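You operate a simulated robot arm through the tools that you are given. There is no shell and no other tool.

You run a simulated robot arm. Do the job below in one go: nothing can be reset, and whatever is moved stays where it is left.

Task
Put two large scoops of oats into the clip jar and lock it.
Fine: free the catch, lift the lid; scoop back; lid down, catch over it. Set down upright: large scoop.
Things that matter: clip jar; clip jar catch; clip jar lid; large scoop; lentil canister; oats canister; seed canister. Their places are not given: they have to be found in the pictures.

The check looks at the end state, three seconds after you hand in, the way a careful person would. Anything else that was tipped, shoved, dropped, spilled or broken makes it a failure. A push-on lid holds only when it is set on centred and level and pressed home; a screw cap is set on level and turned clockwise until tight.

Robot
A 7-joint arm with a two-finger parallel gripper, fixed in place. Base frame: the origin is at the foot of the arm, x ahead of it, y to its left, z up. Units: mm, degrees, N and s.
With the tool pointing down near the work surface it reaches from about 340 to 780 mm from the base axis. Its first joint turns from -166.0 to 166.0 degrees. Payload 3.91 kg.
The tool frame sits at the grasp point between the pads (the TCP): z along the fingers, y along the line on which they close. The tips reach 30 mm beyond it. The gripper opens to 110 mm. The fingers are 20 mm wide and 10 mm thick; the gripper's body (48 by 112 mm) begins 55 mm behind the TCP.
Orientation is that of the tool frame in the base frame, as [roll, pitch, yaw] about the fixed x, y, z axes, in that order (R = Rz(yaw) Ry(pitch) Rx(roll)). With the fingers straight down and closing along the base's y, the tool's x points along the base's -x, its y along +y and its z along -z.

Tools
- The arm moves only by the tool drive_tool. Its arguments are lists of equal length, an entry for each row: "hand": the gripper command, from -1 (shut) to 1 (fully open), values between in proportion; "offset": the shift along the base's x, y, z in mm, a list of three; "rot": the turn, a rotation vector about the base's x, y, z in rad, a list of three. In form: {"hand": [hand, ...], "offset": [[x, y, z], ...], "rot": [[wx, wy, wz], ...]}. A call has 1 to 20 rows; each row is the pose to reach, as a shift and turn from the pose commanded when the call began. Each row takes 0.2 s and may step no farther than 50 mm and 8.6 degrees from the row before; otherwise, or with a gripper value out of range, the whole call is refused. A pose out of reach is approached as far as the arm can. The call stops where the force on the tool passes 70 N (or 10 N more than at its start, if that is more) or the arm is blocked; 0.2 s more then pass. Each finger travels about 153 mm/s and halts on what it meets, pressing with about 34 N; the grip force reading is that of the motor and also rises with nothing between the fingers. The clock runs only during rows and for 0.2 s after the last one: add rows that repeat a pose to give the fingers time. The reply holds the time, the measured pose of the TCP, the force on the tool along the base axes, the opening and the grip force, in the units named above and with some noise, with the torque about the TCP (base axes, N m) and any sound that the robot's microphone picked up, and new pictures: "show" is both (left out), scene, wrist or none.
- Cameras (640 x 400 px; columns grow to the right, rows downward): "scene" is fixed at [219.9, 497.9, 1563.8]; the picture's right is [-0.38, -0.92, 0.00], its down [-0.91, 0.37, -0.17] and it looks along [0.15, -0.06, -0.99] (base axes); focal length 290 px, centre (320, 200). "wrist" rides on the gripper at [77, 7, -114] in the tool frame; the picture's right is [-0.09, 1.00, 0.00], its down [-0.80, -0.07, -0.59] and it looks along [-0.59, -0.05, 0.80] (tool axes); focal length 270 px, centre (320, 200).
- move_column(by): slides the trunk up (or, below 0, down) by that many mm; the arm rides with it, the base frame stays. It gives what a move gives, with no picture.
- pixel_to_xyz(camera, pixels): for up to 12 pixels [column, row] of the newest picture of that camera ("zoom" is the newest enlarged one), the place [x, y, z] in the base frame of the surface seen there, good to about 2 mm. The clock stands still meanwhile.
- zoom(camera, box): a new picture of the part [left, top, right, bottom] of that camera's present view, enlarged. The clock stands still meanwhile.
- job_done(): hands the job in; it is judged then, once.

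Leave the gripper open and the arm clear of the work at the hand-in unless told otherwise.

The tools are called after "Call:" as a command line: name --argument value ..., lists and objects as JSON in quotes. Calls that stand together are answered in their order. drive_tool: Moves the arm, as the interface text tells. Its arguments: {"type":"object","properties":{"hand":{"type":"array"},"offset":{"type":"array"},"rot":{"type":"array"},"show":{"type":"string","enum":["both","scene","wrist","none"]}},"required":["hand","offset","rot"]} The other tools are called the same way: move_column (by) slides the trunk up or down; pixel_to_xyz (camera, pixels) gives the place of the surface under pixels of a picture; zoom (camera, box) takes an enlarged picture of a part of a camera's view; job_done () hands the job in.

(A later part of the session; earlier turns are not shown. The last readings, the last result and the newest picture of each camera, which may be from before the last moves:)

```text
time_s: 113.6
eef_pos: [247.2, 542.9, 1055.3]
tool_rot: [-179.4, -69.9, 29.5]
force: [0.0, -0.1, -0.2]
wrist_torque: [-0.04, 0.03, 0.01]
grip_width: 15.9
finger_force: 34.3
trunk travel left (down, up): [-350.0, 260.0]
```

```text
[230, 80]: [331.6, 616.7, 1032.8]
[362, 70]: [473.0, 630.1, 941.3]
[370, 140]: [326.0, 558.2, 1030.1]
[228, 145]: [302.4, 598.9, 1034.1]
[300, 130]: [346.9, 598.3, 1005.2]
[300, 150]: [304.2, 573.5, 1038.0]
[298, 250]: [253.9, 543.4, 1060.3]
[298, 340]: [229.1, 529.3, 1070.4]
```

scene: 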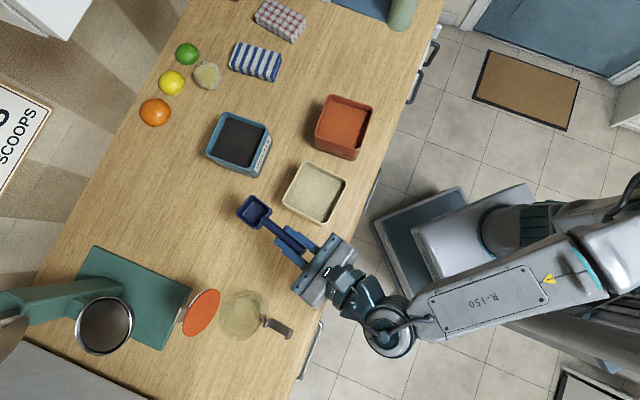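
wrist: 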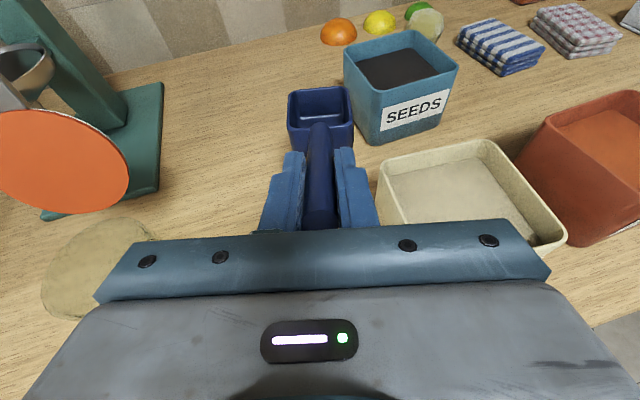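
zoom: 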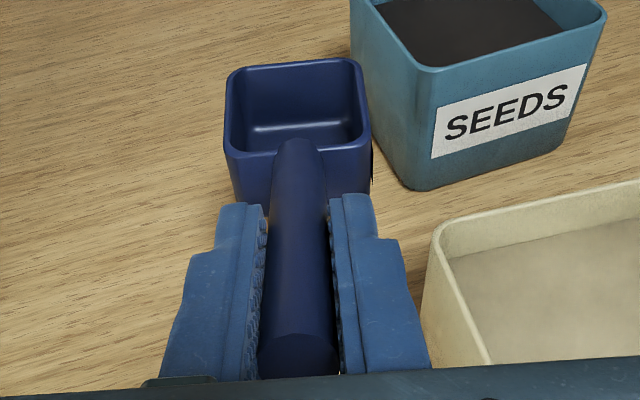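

The scoop lifted cleanly with no slip. For better arm posture over the canister I'll raise the tool while turning to the canister's azimuth (41.5°), then lower the trunk 80 mm.

Call:
drive_tool --hand '[-0.9, -0.9, -0.9, -0.9, -0.9]' --offset '[[0, -10, 20], [0, -20, 42], [0, -30, 64], [0, -40, 82], [0, -40, 82]]' --rot '[[0, 0, 0.05], [0, 0, 0.1], [0, 0, 0.155], [0, 0, 0.209], [0, 0, 0.209]]' --show "none"

Call:
move_column --by -80

Call:
drive_tool --hand '[-0.9, -0.9, -0.9, -0.9, -0.9, -0.9]' --offset '[[3, -25, 4], [6, -50, 8], [9, -75, 12], [11, -99, 15], [11, -99, 15], [11, -99, 15]]' --rot '[[0, 0, 0], [0, 0, 0], [0, 0, 0], [0, 0, 0], [0, 0, 0], [0, 0, 0]]'

```text
time_s: 114.8
eef_pos: [246.2, 500.0, 1137.4]
tool_rot: [-179.3, -69.9, 41.5]
force: [0.2, 0.2, -0.4]
wrist_torque: [-0.05, 0.05, 0.05]
grip_width: 16.1
finger_force: 33.6
trunk travel left (down, up): [-350.0, 260.0]
```

```text
time_s: 116.0
eef_pos: [247.0, 500.6, 1057.7]
tool_rot: [-179.3, -69.9, 41.4]
force: [0.3, -0.7, -0.2]
wrist_torque: [-0.01, 0.06, -0.01]
grip_width: 16.0
finger_force: 33.4
trunk travel left (down, up): [-270.0, 340.0]
```

```text
time_s: 117.4
eef_pos: [257.3, 400.7, 1073.2]
tool_rot: [-179.3, -69.9, 41.4]
force: [-0.5, -1.0, -0.4]
wrist_torque: [-0.04, 0.03, 0.03]
grip_width: 16.2
finger_force: 34.1
trunk travel left (down, up): [-270.0, 340.0]
```

scene: 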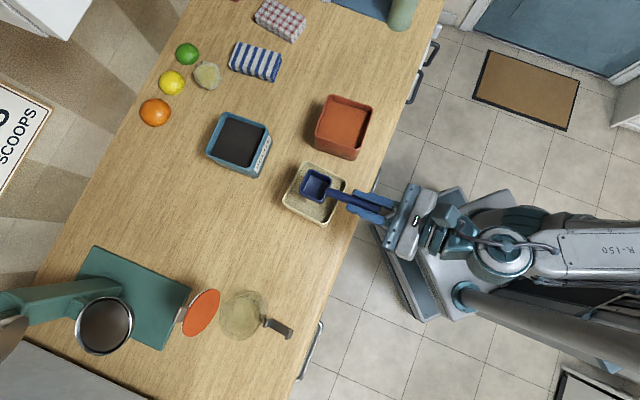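
wrist: 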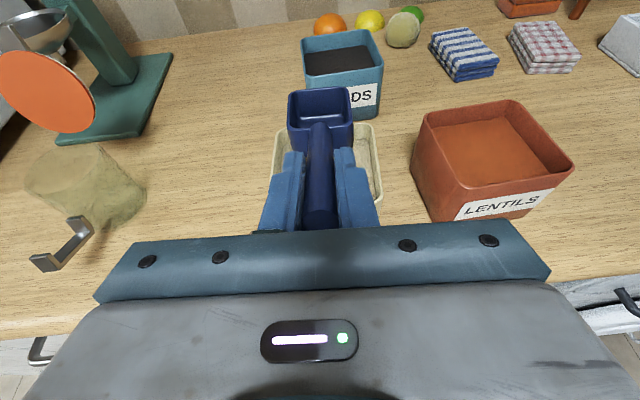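

The scoop is above the oats canister. I'll zoom to check alignment with the canister's sides.

Call:
zoom --camera "scene" --box '[270, 150, 370, 235]'

Call:
pixel_to_xyz --camera "zoom" --pixels '[[130, 230], [210, 75], [440, 190], [330, 335], [255, 125], [375, 155], [330, 235], [200, 210], [285, 175], [240, 300], [150, 160], [380, 290]]'

```text
4.71 times, centred on (320, 192) of scene
```

zoom: 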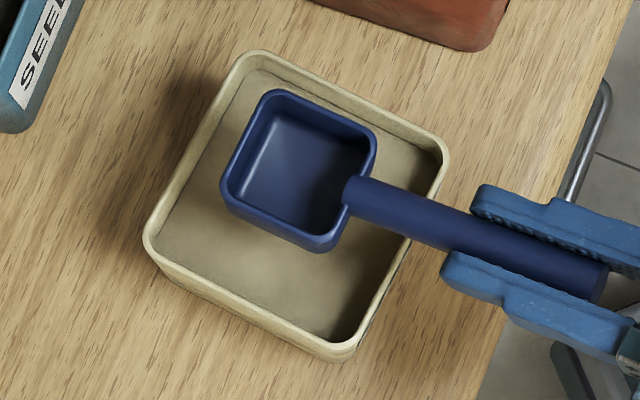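

```text
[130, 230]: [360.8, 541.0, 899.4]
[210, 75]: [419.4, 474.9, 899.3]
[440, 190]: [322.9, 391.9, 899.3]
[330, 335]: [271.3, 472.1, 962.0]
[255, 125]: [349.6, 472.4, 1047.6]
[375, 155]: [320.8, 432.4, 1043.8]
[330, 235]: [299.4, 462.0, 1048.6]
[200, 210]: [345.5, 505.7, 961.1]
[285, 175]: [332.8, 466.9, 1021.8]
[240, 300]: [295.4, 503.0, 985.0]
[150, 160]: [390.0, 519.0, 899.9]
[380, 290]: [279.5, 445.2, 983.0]
```

Alignment is good (within ~3°). I'll pitch the scoop nose-down 45° above the canister, ready to plunge.

Call:
drive_tool --hand '[-0.9, -0.9, -0.9, -0.9, -0.9, -0.9, -0.9]' --offset '[[5, 4.8, 5], [10, 9.5, 9], [15, 14.3, 13], [20, 19, 16], [25, 23.8, 17], [30, 28.6, 17.6], [30, 28.6, 17.6]]' --rot '[[-0.087, 0.098, 0], [-0.174, 0.196, 0], [-0.26, 0.294, 0], [-0.347, 0.392, 0], [-0.434, 0.49, 0], [-0.5205, 0.588, 0], [-0.5205, 0.588, 0]]'

Call:
zoom --camera "scene" --box '[270, 150, 370, 235]'

```text
time_s: 119.0
eef_pos: [287.5, 429.5, 1089.3]
tool_rot: [-179.4, -24.8, 41.6]
force: [0.8, -0.1, -1.1]
wrist_torque: [-0.01, 0.01, 0.0]
grip_width: 16.1
finger_force: 34.9
trunk travel left (down, up): [-270.0, 340.0]
```

scene: 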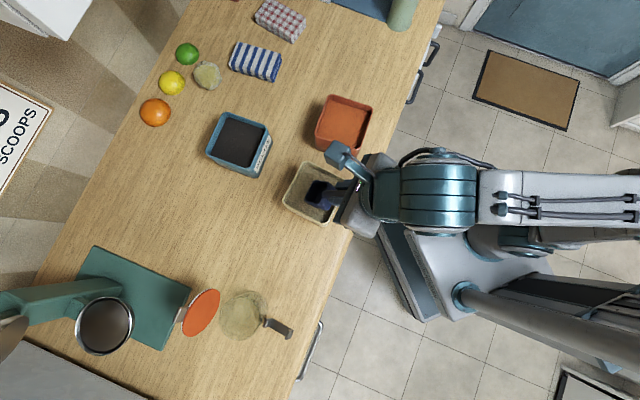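
wrist: 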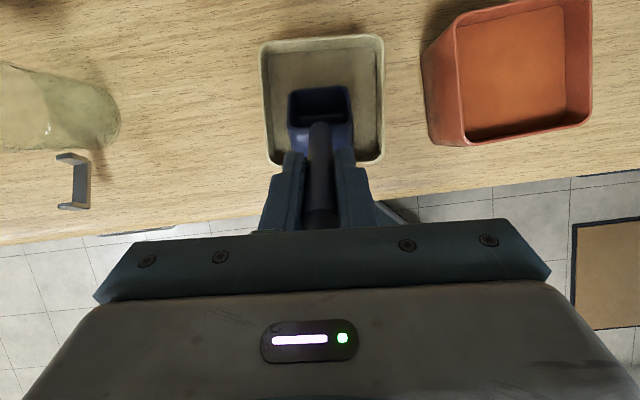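

```text
4.71 times, centred on (320, 192) of scene
```

zoom: 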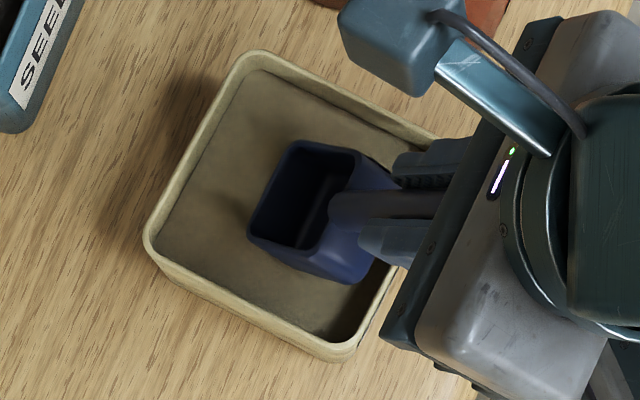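

At 45° nose-down the cup sits inside the canister outline. I'll plunge a first 22 mm to feel the oats.

Call:
drive_tool --hand '[-0.9, -0.9, -0.9, -0.9]' --offset '[[1, 1, -8], [1.5, 1.3, -16], [1.5, 1.3, -22], [1.5, 1.3, -22]]' --rot '[[0, 0, 0], [0, 0, 0], [0, 0, 0], [0, 0, 0]]'

Call:
zoom --camera "wrist" --box '[250, 20, 400, 180]'

```text
time_s: 120.0
eef_pos: [288.6, 431.1, 1068.4]
tool_rot: [-179.5, -24.9, 41.4]
force: [-1.0, 0.3, -0.1]
wrist_torque: [0.02, 0.0, -0.03]
grip_width: 16.1
finger_force: 34.3
trunk travel left (down, up): [-270.0, 340.0]
```

scene: 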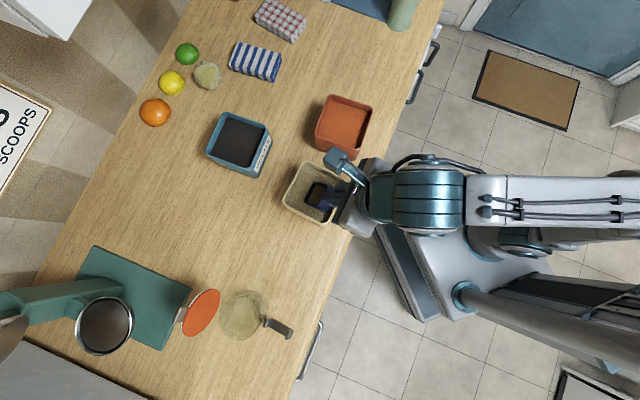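
wrist: 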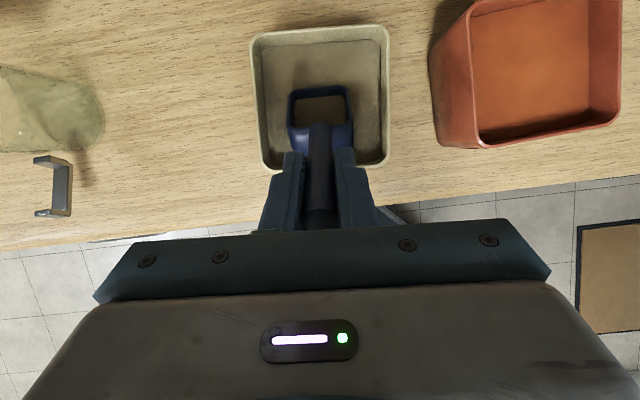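

```text
2.50 times, centred on (325, 100) of wrist
```

zoom: 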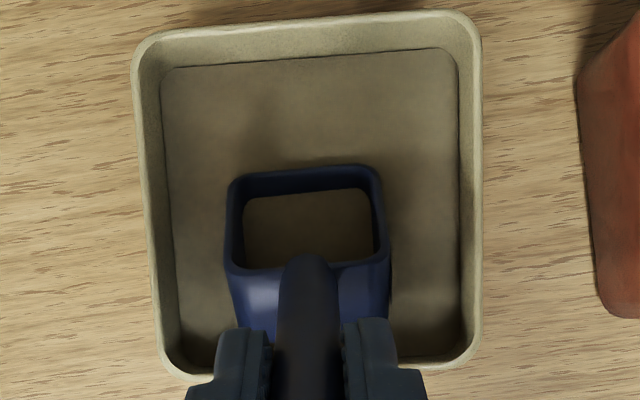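

The scoop already shows oats inside and there's no resistance. I'll continue the plunge to near full depth.

Call:
drive_tool --hand '[-0.9, -0.9, -0.9, -0.9, -0.9, -0.9]' --offset '[[0, 0, -8], [0, 0, -16], [0, 0, -24], [0, 0, -31], [0, 0, -37], [0, 0, -37]]' --rot '[[0, 0, 0], [0, 0, 0], [0, 0, 0], [0, 0, 0], [0, 0, 0], [0, 0, 0]]'

Call:
zoom --camera "wrist" --box '[250, 20, 400, 180]'

```text
time_s: 121.4
eef_pos: [289.2, 431.1, 1030.1]
tool_rot: [-179.3, -24.9, 41.5]
force: [-0.7, 0.4, -1.3]
wrist_torque: [-0.02, 0.03, -0.01]
grip_width: 16.1
finger_force: 34.4
trunk travel left (down, up): [-270.0, 340.0]
```

scene: 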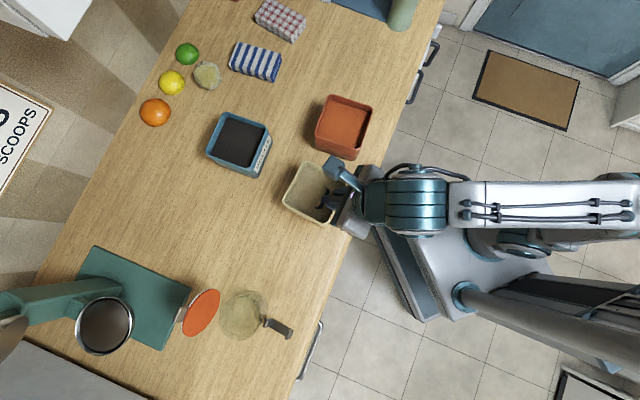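
wrist: 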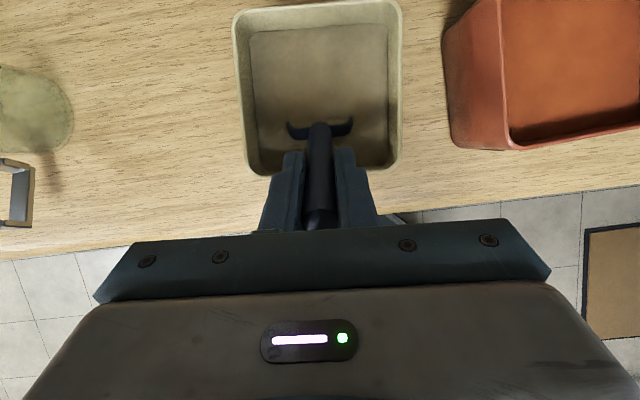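

```text
2.50 times, centred on (325, 100) of wrist
```

zoom: 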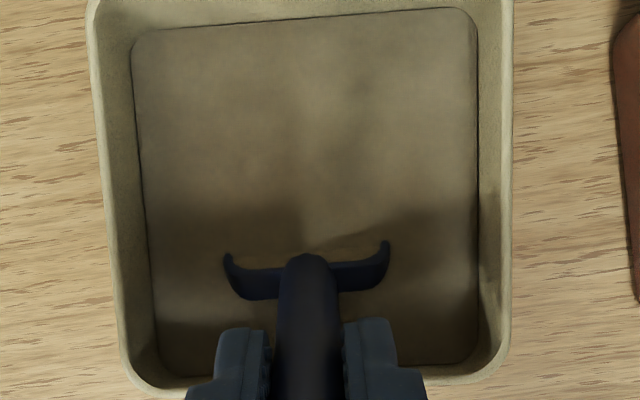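

The cup is buried. Now I'll sweep forward while levelling from 45° to 27° under the surface.

Call:
drive_tool --hand '[-0.9, -0.9, -0.9, -0.9, -0.9, -0.9, -0.9, -0.9, -0.9]' --offset '[[-0.6, -0.5, -2.4], [-1.1, -1, -4.9], [-0.5, -0.5, -7.5], [0.1, 0.1, -10.1], [0.5, 0.4, -13], [0.8, 0.7, -15.8], [0.5, 0.4, -17.6], [0.2, 0.2, -19.4], [0.2, 0.2, -19.4]]' --rot '[[0.029, -0.0327, 0], [0.0579, -0.0654, 0], [0.0868, -0.098, 0], [0.1157, -0.1307, 0], [0.1447, -0.1634, 0], [0.1736, -0.1961, 0], [0.191, -0.2157, 0], [0.2083, -0.2353, 0], [0.2083, -0.2353, 0]]'

Call:
zoom --camera "wrist" --box '[250, 20, 400, 180]'

Call:
zoom --camera "scene" --box '[270, 150, 370, 235]'

```text
time_s: 123.4
eef_pos: [289.7, 431.5, 1012.0]
tool_rot: [-179.4, -43.0, 41.4]
force: [-0.4, 0.7, -0.4]
wrist_torque: [-0.03, 0.05, 0.0]
grip_width: 16.1
finger_force: 34.3
trunk travel left (down, up): [-270.0, 340.0]
```

scene: 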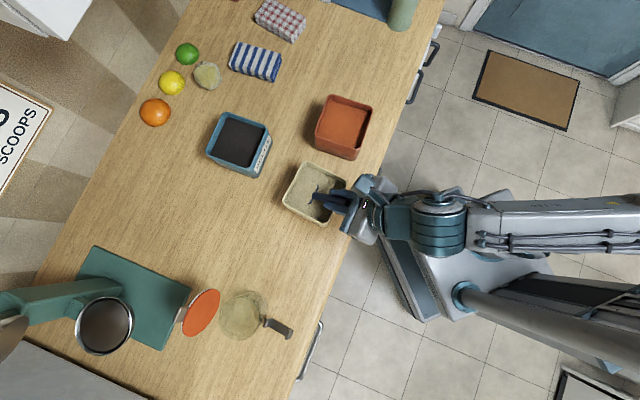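
wrist: 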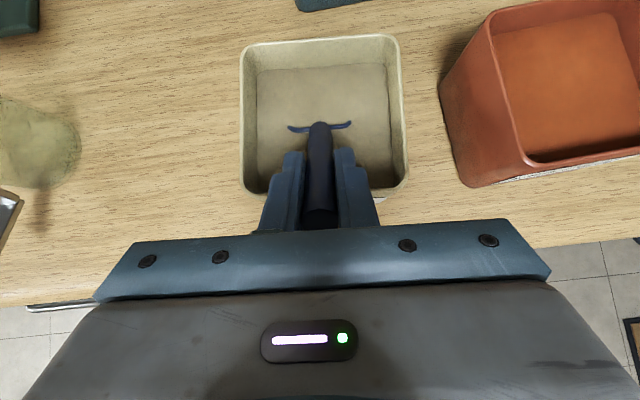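

```text
2.50 times, centred on (325, 100) of wrist
```

zoom: 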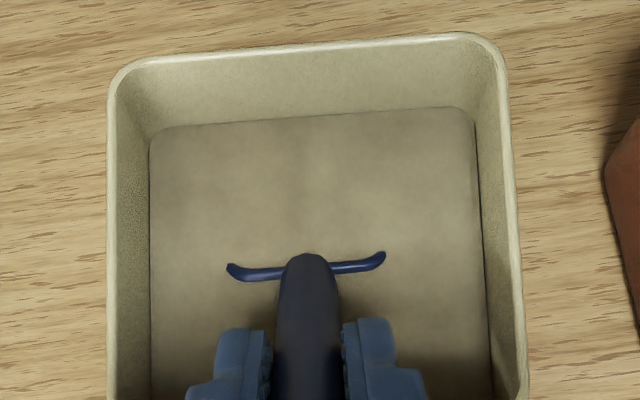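

```text
4.71 times, centred on (320, 192) of scene
```

zoom: 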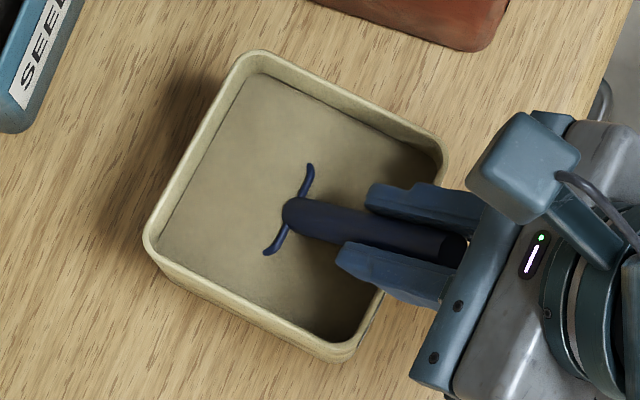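

Just the rear lip shows at the surface. I'll dip 2.5 mm more to cover it, then level out while rising.

Call:
drive_tool --hand '[-0.9, -0.9, -0.9, -0.9, -0.9, -0.9, -0.9, -0.9, -0.9, -0.9, -0.9, -0.9]' --offset '[[0, 0, -2.5], [0, 0, -2.5], [-2.2, -1.9, -1.1], [-4.3, -3.8, -0.7], [-6.4, -5.6, -0.3], [-8.4, -7.4, 0], [-10.3, -9.1, 0.3], [-12, -10.6, 0.6], [-13.6, -12, 1.2], [-14.8, -13.1, 1.8], [-16.1, -14.3, 2.5], [-16.1, -14.3, 2.5]]' --rot '[[0, 0, 0], [0, 0, 0], [0.0347, -0.0392, 0], [0.0694, -0.0784, 0], [0.1041, -0.1176, 0], [0.1388, -0.1568, 0], [0.1736, -0.1961, 0], [0.2082, -0.2352, 0], [0.243, -0.2745, 0], [0.2777, -0.3138, 0], [0.3124, -0.3529, 0], [0.3124, -0.3529, 0]]'

Call:
zoom --camera "wrist" --box '[250, 50, 400, 210]'

Call:
zoom --camera "scene" --box '[270, 150, 370, 235]'

```text
time_s: 126.0
eef_pos: [271.3, 417.6, 1013.4]
tool_rot: [-179.5, -70.0, 41.4]
force: [-0.6, 0.6, -1.0]
wrist_torque: [-0.04, 0.06, 0.01]
grip_width: 16.0
finger_force: 33.9
trunk travel left (down, up): [-270.0, 340.0]
```

scene: 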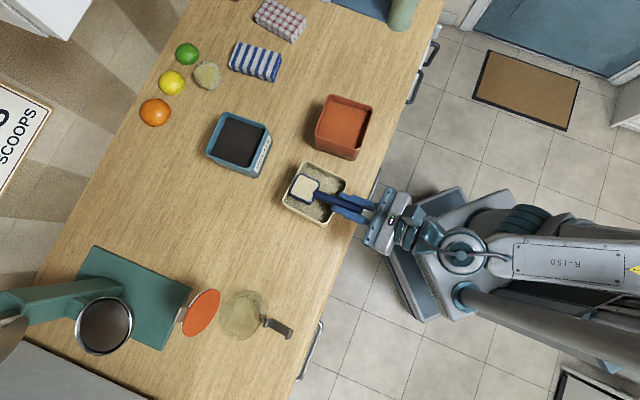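
wrist: 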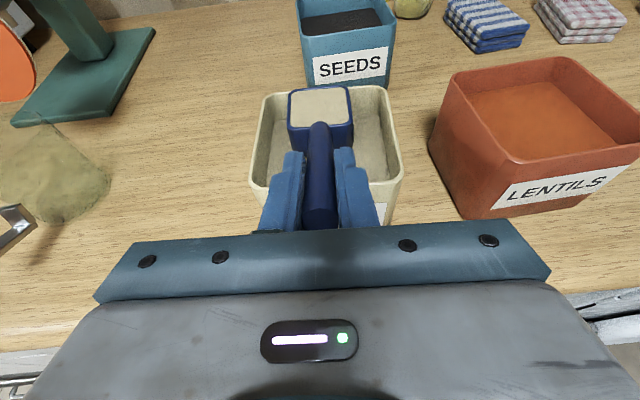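

```text
2.50 times, centred on (325, 130) of wrist
```

zoom: 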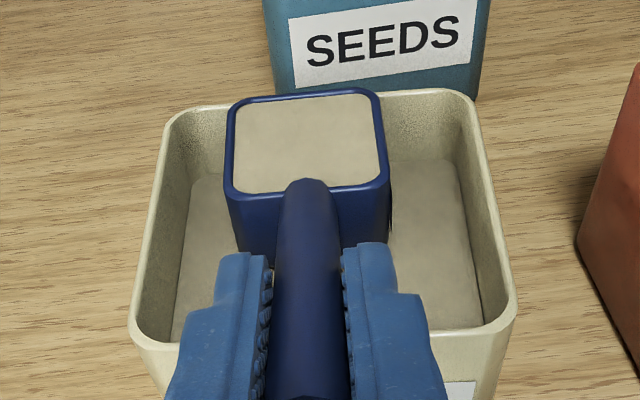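

```text
4.71 times, centred on (320, 192) of scene
```

zoom: 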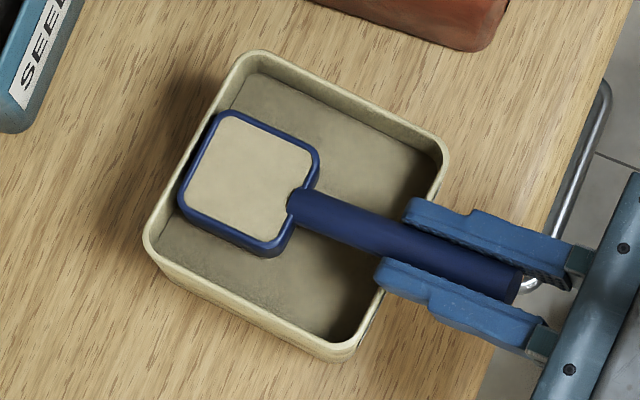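

The scoop is level-full. I'll raise it straight up gently.

Call:
drive_tool --hand '[-0.9, -0.9, -0.9, -0.9, -0.9, -0.9, -0.9, -0.9, -0.9, -0.9, -0.9]' --offset '[[0, 0, 4], [0, 0, 10], [0, 0, 18], [0, 0, 28], [0, 0, 39], [0, 0, 50], [0, 0, 61], [0, 0, 72], [0, 0, 82], [0, 0, 88], [0, 0, 88]]' --rot '[[0, 0, 0], [0, 0, 0], [0, 0, 0], [0, 0, 0], [0, 0, 0], [0, 0, 0], [0, 0, 0], [0, 0, 0], [0, 0, 0], [0, 0, 0], [0, 0, 0]]'

Call:
zoom --camera "scene" --box '[270, 150, 370, 235]'

Call:
zoom --camera "scene" --box '[180, 270, 310, 360]'

```text
time_s: 128.4
eef_pos: [271.6, 418.0, 1101.2]
tool_rot: [-179.3, -69.8, 41.5]
force: [-0.2, 0.1, -0.4]
wrist_torque: [-0.04, 0.07, 0.01]
grip_width: 16.1
finger_force: 34.2
trunk travel left (down, up): [-270.0, 340.0]
```

scene: 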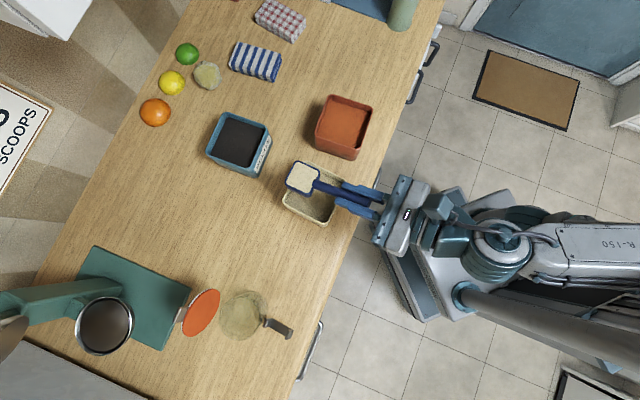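
wrist: 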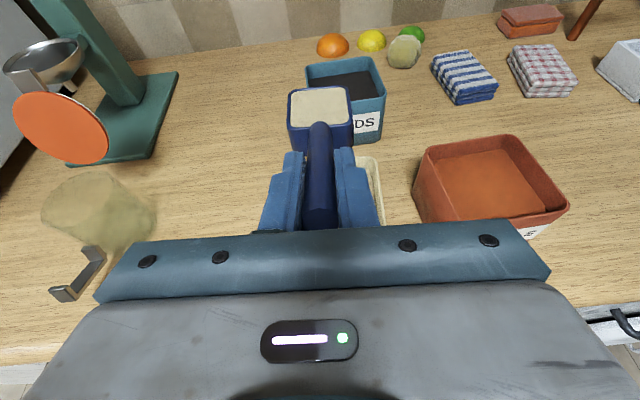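

```text
4.71 times, centred on (320, 192) of scene
```

zoom: 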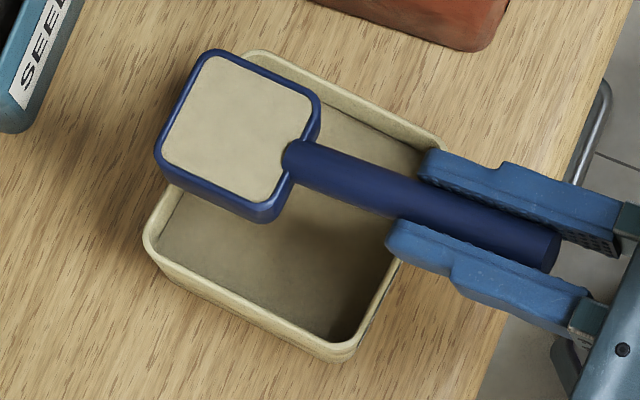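

```text
4.44 times, centred on (245, 315) of scene
```

zoom: 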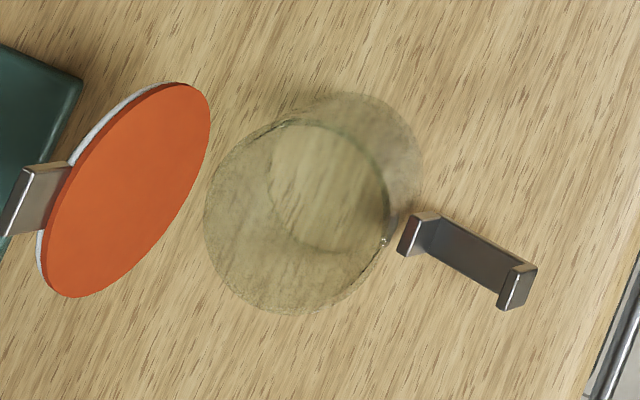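

The mouth centre is about (156.5,686.4) with rim radius ≈ 39 mm. I'll carry the full scoop smoothly to a point in front of the jar at safe height.

Call:
drive_tool --hand '[-0.9, -0.9, -0.9, -0.9, -0.9, -0.9, -0.9, -0.9, -0.9, -0.9, -0.9, -0.9, -0.9, -0.9, -0.9, -0.9, -0.9]' --offset '[[-4, 3, 0], [-13, 10, 0], [-26, 20, 0], [-43, 33, 0], [-60, 47, 0], [-77, 60, 0], [-94, 73, 0], [-111, 87, 0], [-128, 100, 0], [-145, 114, 0], [-163, 127, 0], [-180, 140, 0], [-195, 152, 0], [-205, 160, 0], [-212, 165, 0], [-214, 167, 0], [-214, 167, 0]]' --rot '[[0, 0, 0.001], [0, 0, 0.004], [0, 0, 0.008], [0, 0, 0.014], [0, 0, 0.02], [0, 0, 0.025], [0, 0, 0.031], [0, 0, 0.036], [0, 0, 0.042], [0, 0, 0.048], [0, 0, 0.053], [0, 0, 0.059], [0, 0, 0.064], [0, 0, 0.067], [0, 0, 0.069], [0, 0, 0.07], [0, 0, 0.07]]'

Call:
zoom --camera "wrist" --box '[200, 30, 440, 240]'

```text
time_s: 132.0
eef_pos: [57.9, 583.8, 1103.2]
tool_rot: [-179.4, -69.8, 45.5]
force: [0.1, 0.0, -1.2]
wrist_torque: [-0.01, 0.01, -0.01]
grip_width: 16.2
finger_force: 34.2
trunk travel left (down, up): [-270.0, 340.0]
```

scene: 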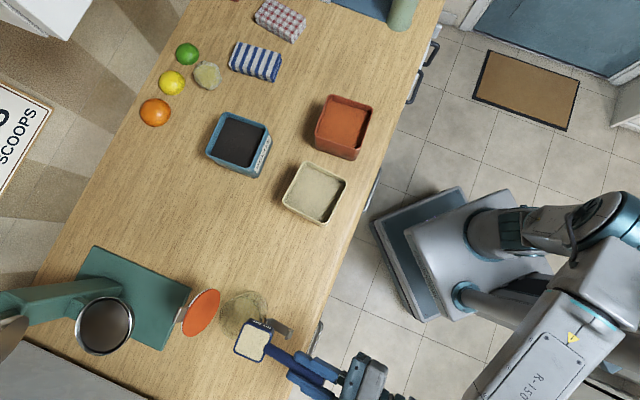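
wrist: 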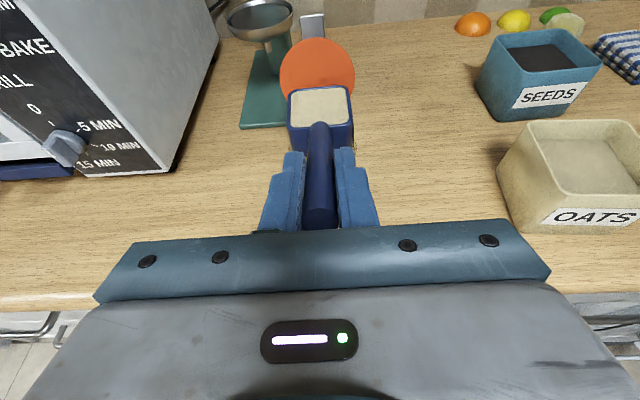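

```text
1.90 times, centred on (320, 135) of wrist
```

zoom: 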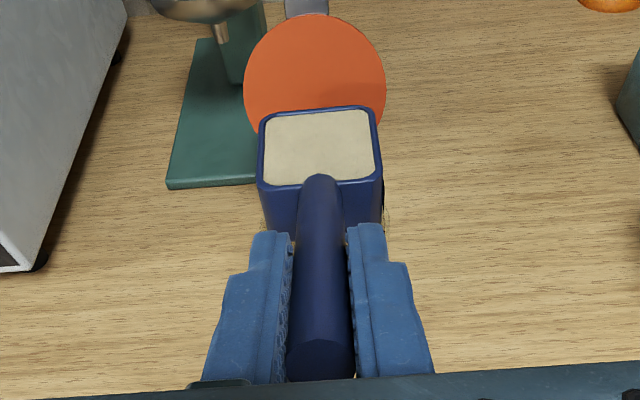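

Still level and full. Now I'll move the cup over the mouth, offset to the left so its right lip will pour into the centre, cup bottom ≈10 mm above the rim.

Call:
drive_tool --hand '[-0.9, -0.9, -0.9, -0.9, -0.9, -0.9, -0.9, -0.9, -0.9, -0.9]' --offset '[[1, 4, -2], [3, 12, -6], [5.5, 22, -13], [8, 32, -21], [10.5, 41, -29], [12.5, 49, -37], [13.5, 53.5, -44], [14.2, 55.8, -49], [14.5, 56.7, -52.7], [14.5, 56.7, -52.7]]' --rot '[[0, 0, 0], [0, 0, 0], [0, 0, 0], [0, 0, 0], [0, 0, 0], [0, 0, 0], [0, 0, 0], [0, 0, 0], [0, 0, 0], [0, 0, 0]]'

Call:
zoom --camera "wrist" --box '[200, 30, 440, 240]'

Call:
zoom --camera "scene" --box '[180, 270, 310, 360]'

```text
time_s: 134.2
eef_pos: [73.1, 640.6, 1048.9]
tool_rot: [-179.3, -69.8, 45.5]
force: [-0.4, 0.6, -0.7]
wrist_torque: [0.0, 0.03, 0.01]
grip_width: 16.0
finger_force: 33.9
trunk travel left (down, up): [-270.0, 340.0]
```

scene: 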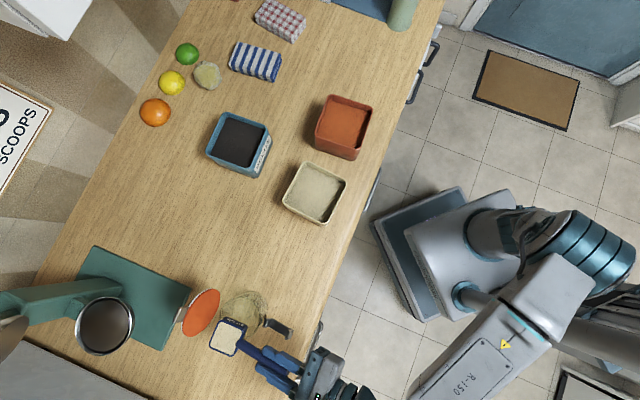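
wrist: 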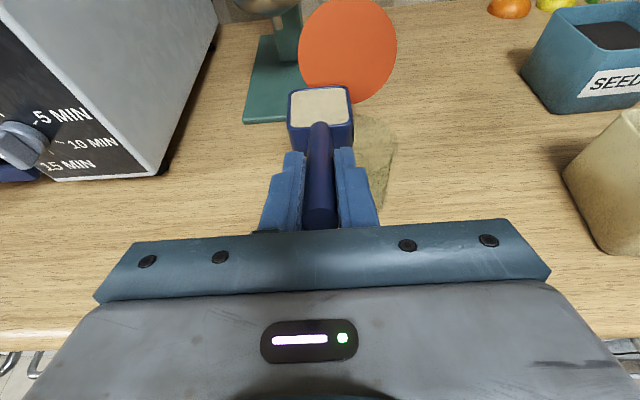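

```text
1.90 times, centred on (320, 135) of wrist
```

zoom: 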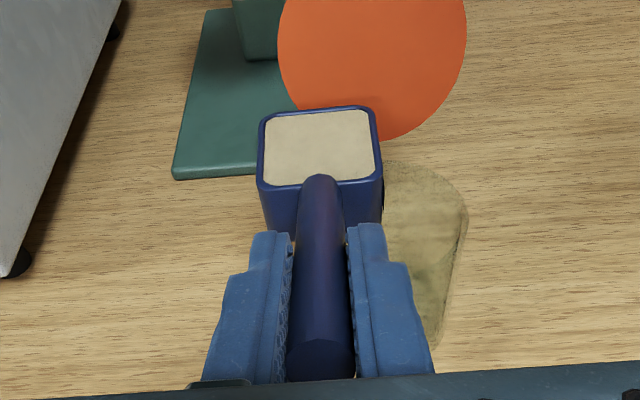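

```text
4.44 times, centred on (245, 315) of scene
```

zoom: 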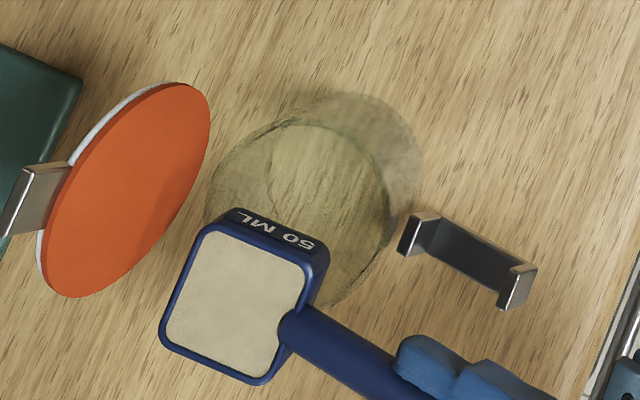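

The lip is over the mouth. I'll start rolling slowly to the right about the horizontal forward axis, keeping the lip in place, to 30° first.

Call:
drive_tool --hand '[-0.9, -0.9, -0.9, -0.9, -0.9, -0.9, -0.9]' --offset '[[1.5, -1.4, 2.0], [3.1, -3, 3.5], [4.8, -4.7, 4.6], [6.6, -6.4, 5.2], [8.4, -8.3, 5.4], [10.4, -10.2, 5.1], [10.4, -10.2, 5.1]]' --rot '[[0.0612, 0.0622, 0], [0.1223, 0.1244, 0], [0.1835, 0.1867, 0], [0.2447, 0.2489, 0], [0.3058, 0.3111, 0], [0.367, 0.3733, 0], [0.367, 0.3733, 0]]'

Call:
zoom --camera "scene" --box '[180, 270, 310, 360]'

Call:
zoom --camera "wrist" --box '[200, 30, 440, 240]'

```text
time_s: 135.8
eef_pos: [83.5, 631.2, 1055.4]
tool_rot: [-120.0, -54.4, -8.4]
force: [-0.3, 0.4, 0.3]
wrist_torque: [-0.06, 0.0, -0.01]
grip_width: 16.3
finger_force: 33.8
trunk travel left (down, up): [-270.0, 340.0]
```

scene: 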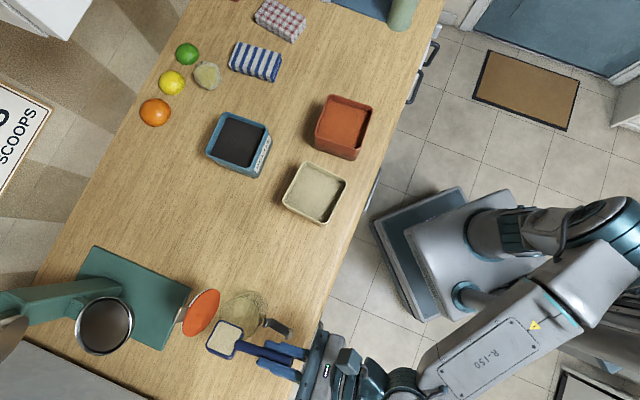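
wrist: 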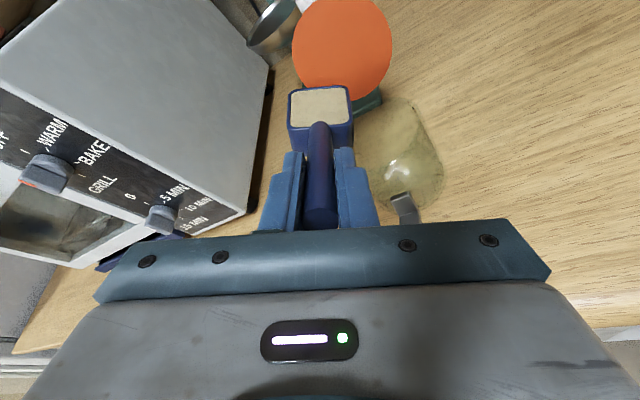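

```text
4.44 times, centred on (245, 315) of scene
```

zoom: 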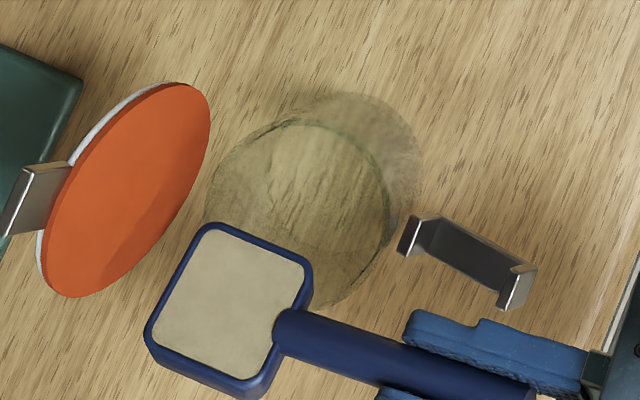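

```text
1.90 times, centred on (320, 135) of wrist
```

zoom: 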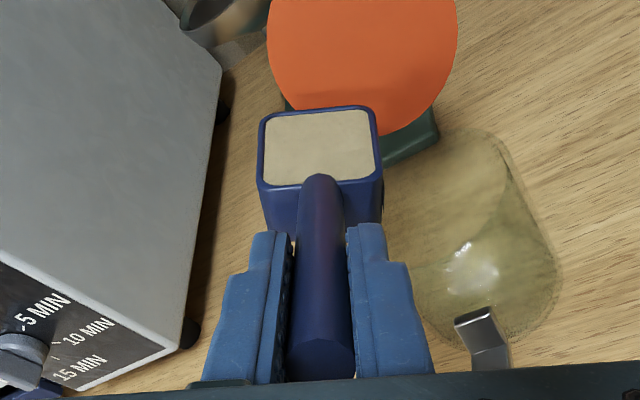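

No flow yet at 30° (the oats hold). Continuing to 60°.

Call:
drive_tool --hand '[-0.9, -0.9, -0.9, -0.9, -0.9, -0.9, -0.9]' --offset '[[2, -2, -0.7], [4.1, -4, -1.9], [6.1, -6, -3.5], [8.2, -8.1, -5.6], [10.3, -10.1, -8], [12.3, -12.1, -10.9], [12.3, -12.1, -10.9]]' --rot '[[0.0612, 0.0622, 0], [0.1223, 0.1244, 0], [0.1835, 0.1867, 0], [0.2447, 0.2489, 0], [0.3058, 0.3111, 0], [0.367, 0.3733, 0], [0.367, 0.3733, 0]]'

Call:
zoom --camera "scene" --box '[180, 270, 310, 360]'

Call:
zoom --camera "wrist" --box '[200, 30, 440, 240]'

```text
time_s: 137.4
eef_pos: [96.5, 619.7, 1042.3]
tool_rot: [-100.5, -27.9, -21.6]
force: [-0.1, 0.4, -0.3]
wrist_torque: [-0.02, -0.02, 0.01]
grip_width: 16.1
finger_force: 34.1
trunk travel left (down, up): [-270.0, 340.0]
```

scene: 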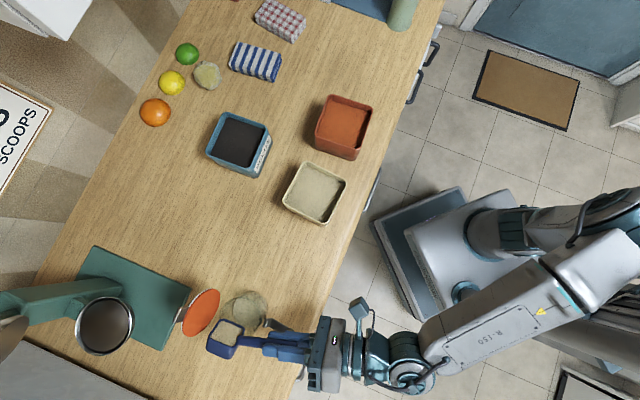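
wrist: 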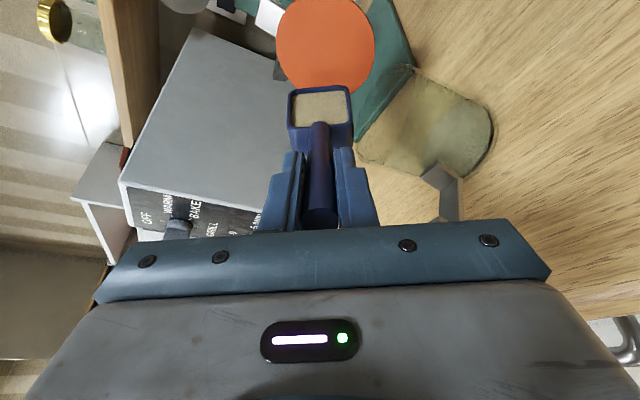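

```text
4.44 times, centred on (245, 315) of scene
```

zoom: 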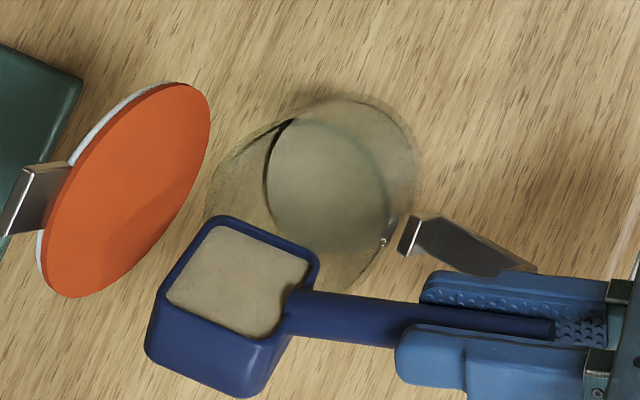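

```text
1.90 times, centred on (320, 135) of wrist
```

zoom: 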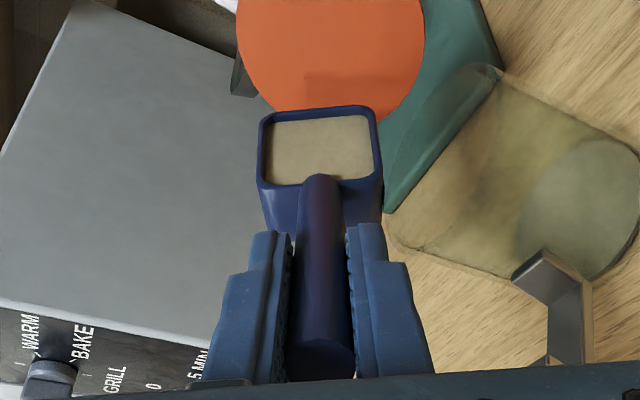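

Oats are flowing into the jar with no spill visible. Continuing the roll to 105°.

Call:
drive_tool --hand '[-0.9, -0.9, -0.9, -0.9, -0.9, -0.9, -0.9, -0.9, -0.9, -0.9]' --offset '[[2, -2, -3.2], [4, -3.9, -6], [5.8, -5.7, -8.7], [7.7, -7.6, -12.3], [9.3, -9.2, -16.2], [11, -10.8, -19.9], [12.5, -12.3, -22], [13.8, -13.6, -24.2], [15, -14.7, -26.5], [15, -14.7, -26.5]]' --rot '[[0.0612, 0.0622, 0], [0.1223, 0.1244, 0], [0.1835, 0.1867, 0], [0.2447, 0.2489, 0], [0.3058, 0.3111, 0], [0.367, 0.3733, 0], [0.4282, 0.4356, 0], [0.4894, 0.4977, 0], [0.5506, 0.56, 0], [0.5506, 0.56, 0]]'

Call:
zoom --camera "scene" --box '[180, 270, 310, 360]'

Call:
zoom --camera "wrist" --box '[200, 30, 440, 240]'

```text
time_s: 139.6
eef_pos: [111.9, 605.1, 1017.6]
tool_rot: [-84.1, 14.2, -23.8]
force: [0.2, 0.0, -0.4]
wrist_torque: [-0.07, 0.0, 0.0]
grip_width: 16.0
finger_force: 33.9
trunk travel left (down, up): [-270.0, 340.0]
```

scene: 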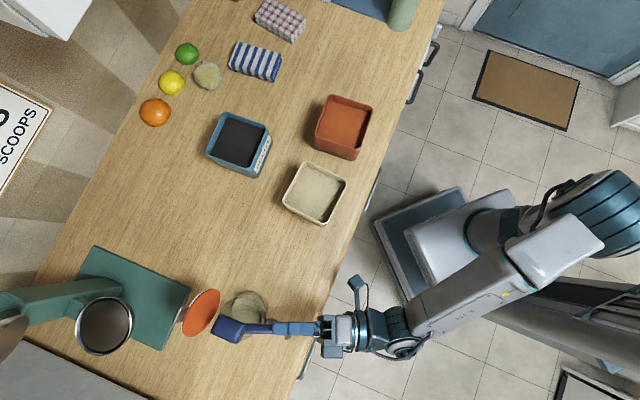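
wrist: 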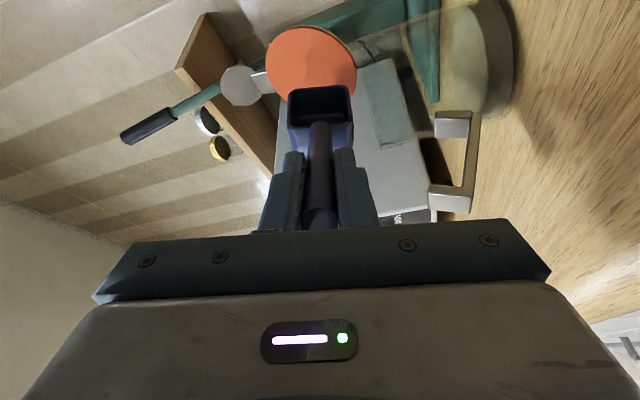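

```text
4.44 times, centred on (245, 315) of scene
```

zoom: 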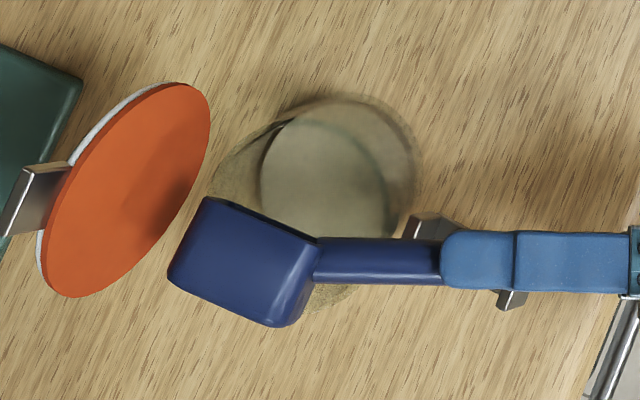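

```text
1.90 times, centred on (320, 135) of wrist
```

zoom: 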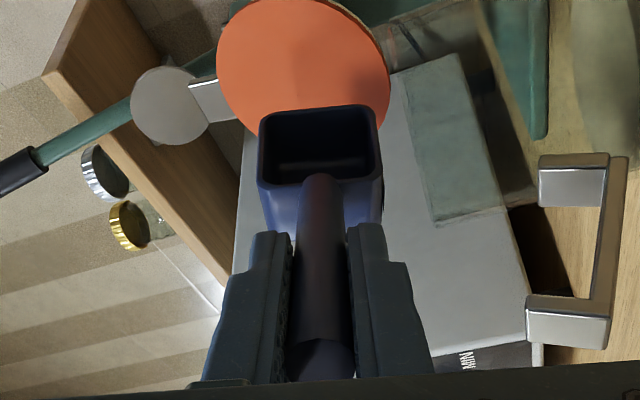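

The scoop is empty and the jar has its first layer. I'll roll back to level while rising clear.

Call:
drive_tool --hand '[-0.9, -0.9, -0.9, -0.9, -0.9, -0.9, -0.9, -0.9, -0.9, -0.9, -0.9, -0.9, -0.9, -0.9, -0.9]' --offset '[[0, 0, 12], [-1, 1, 24], [-3, 3, 36], [-6, 6, 46], [-10, 9, 54], [-14, 13, 60], [-18, 17, 64], [-22, 21, 66], [-26, 25, 68], [-30, 28, 70], [-33, 31, 70], [-36, 33, 70], [-38, 34.5, 70], [-39.5, 35.4, 70], [-39.5, 35.4, 70]]' --rot '[[-0.0918, -0.0933, 0], [-0.1835, -0.1867, 0], [-0.2753, -0.28, 0], [-0.3671, -0.3733, 0], [-0.4588, -0.4667, 0], [-0.5506, -0.56, 0], [-0.6424, -0.6533, 0], [-0.7341, -0.7467, 0], [-0.8259, -0.84, 0], [-0.9177, -0.9333, 0], [-1.0095, -1.0267, 0], [-1.1012, -1.12, 0], [-1.193, -1.2133, 0], [-1.2848, -1.3067, 0], [-1.2848, -1.3067, 0]]'

Call:
zoom --camera "scene" --box '[180, 270, 310, 360]'

Call:
zoom --camera "wrist" --box '[200, 30, 440, 240]'

```text
time_s: 142.8
eef_pos: [71.5, 639.7, 1085.6]
tool_rot: [-179.7, -69.9, 45.9]
force: [-0.6, 0.9, -0.6]
wrist_torque: [-0.04, 0.0, -0.02]
grip_width: 16.1
finger_force: 33.7
trunk travel left (down, up): [-270.0, 340.0]
```

scene: 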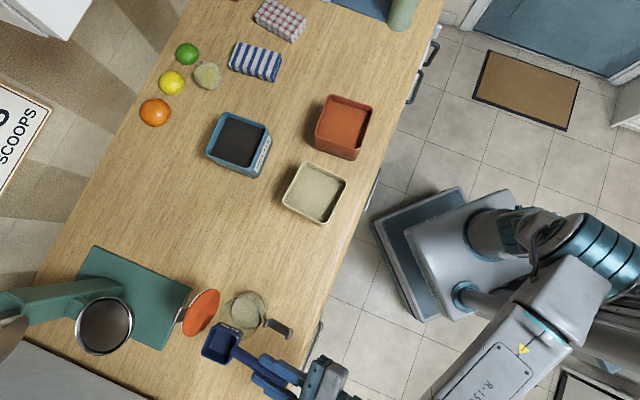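
wrist: 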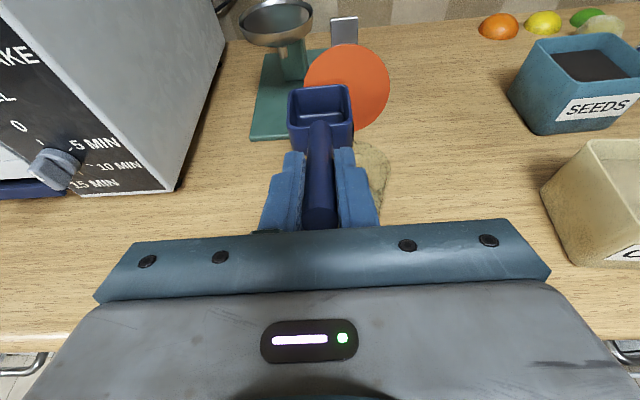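

```text
4.44 times, centred on (245, 315) of scene
```

zoom: 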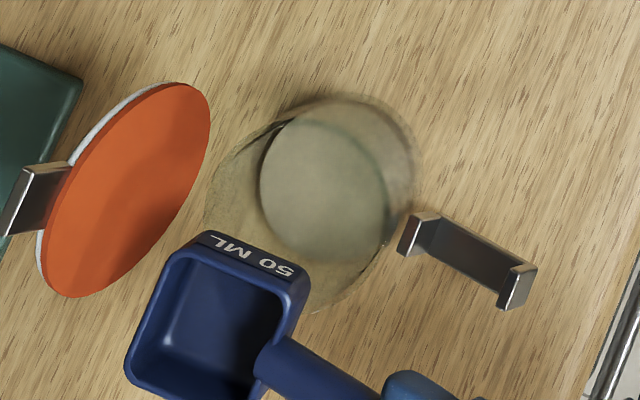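

```text
1.90 times, centred on (320, 135) of wrist
```

zoom: 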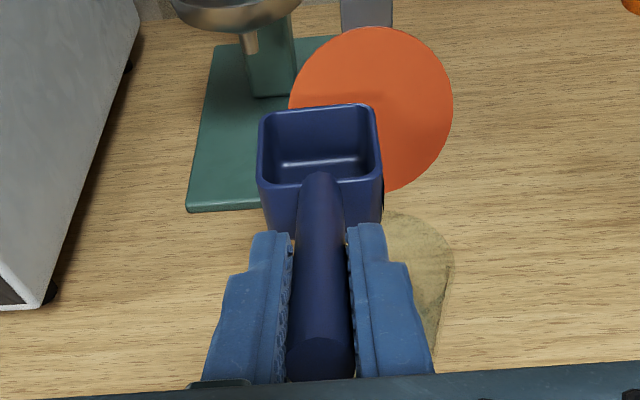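

First scoop delivered cleanly. I'll check the oats heights in the jar and canister, and the bench for spills.

Call:
pixel_to_xyz --camera "scene" --pixels '[[247, 310], [250, 308], [315, 190], [310, 205], [330, 185], [262, 335], [235, 300]]'

Call:
zoom --camera "scene" --box '[190, 190, 350, 350]'

```text
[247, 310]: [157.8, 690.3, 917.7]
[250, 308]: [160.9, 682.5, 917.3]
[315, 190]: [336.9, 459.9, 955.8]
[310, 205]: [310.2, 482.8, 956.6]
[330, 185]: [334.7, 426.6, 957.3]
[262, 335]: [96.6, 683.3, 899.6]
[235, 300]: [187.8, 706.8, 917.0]
```

```text
2.50 times, centred on (270, 270) of scene
```

zoom: 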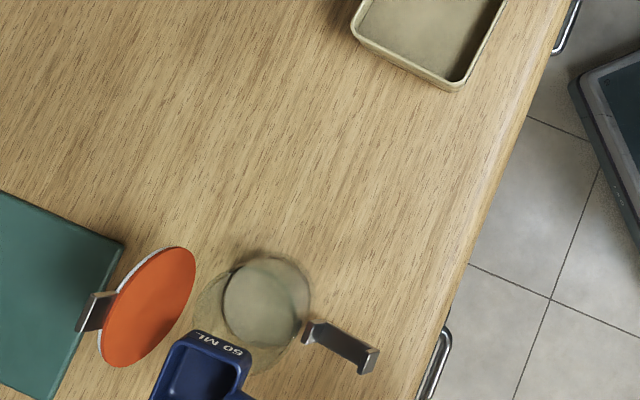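

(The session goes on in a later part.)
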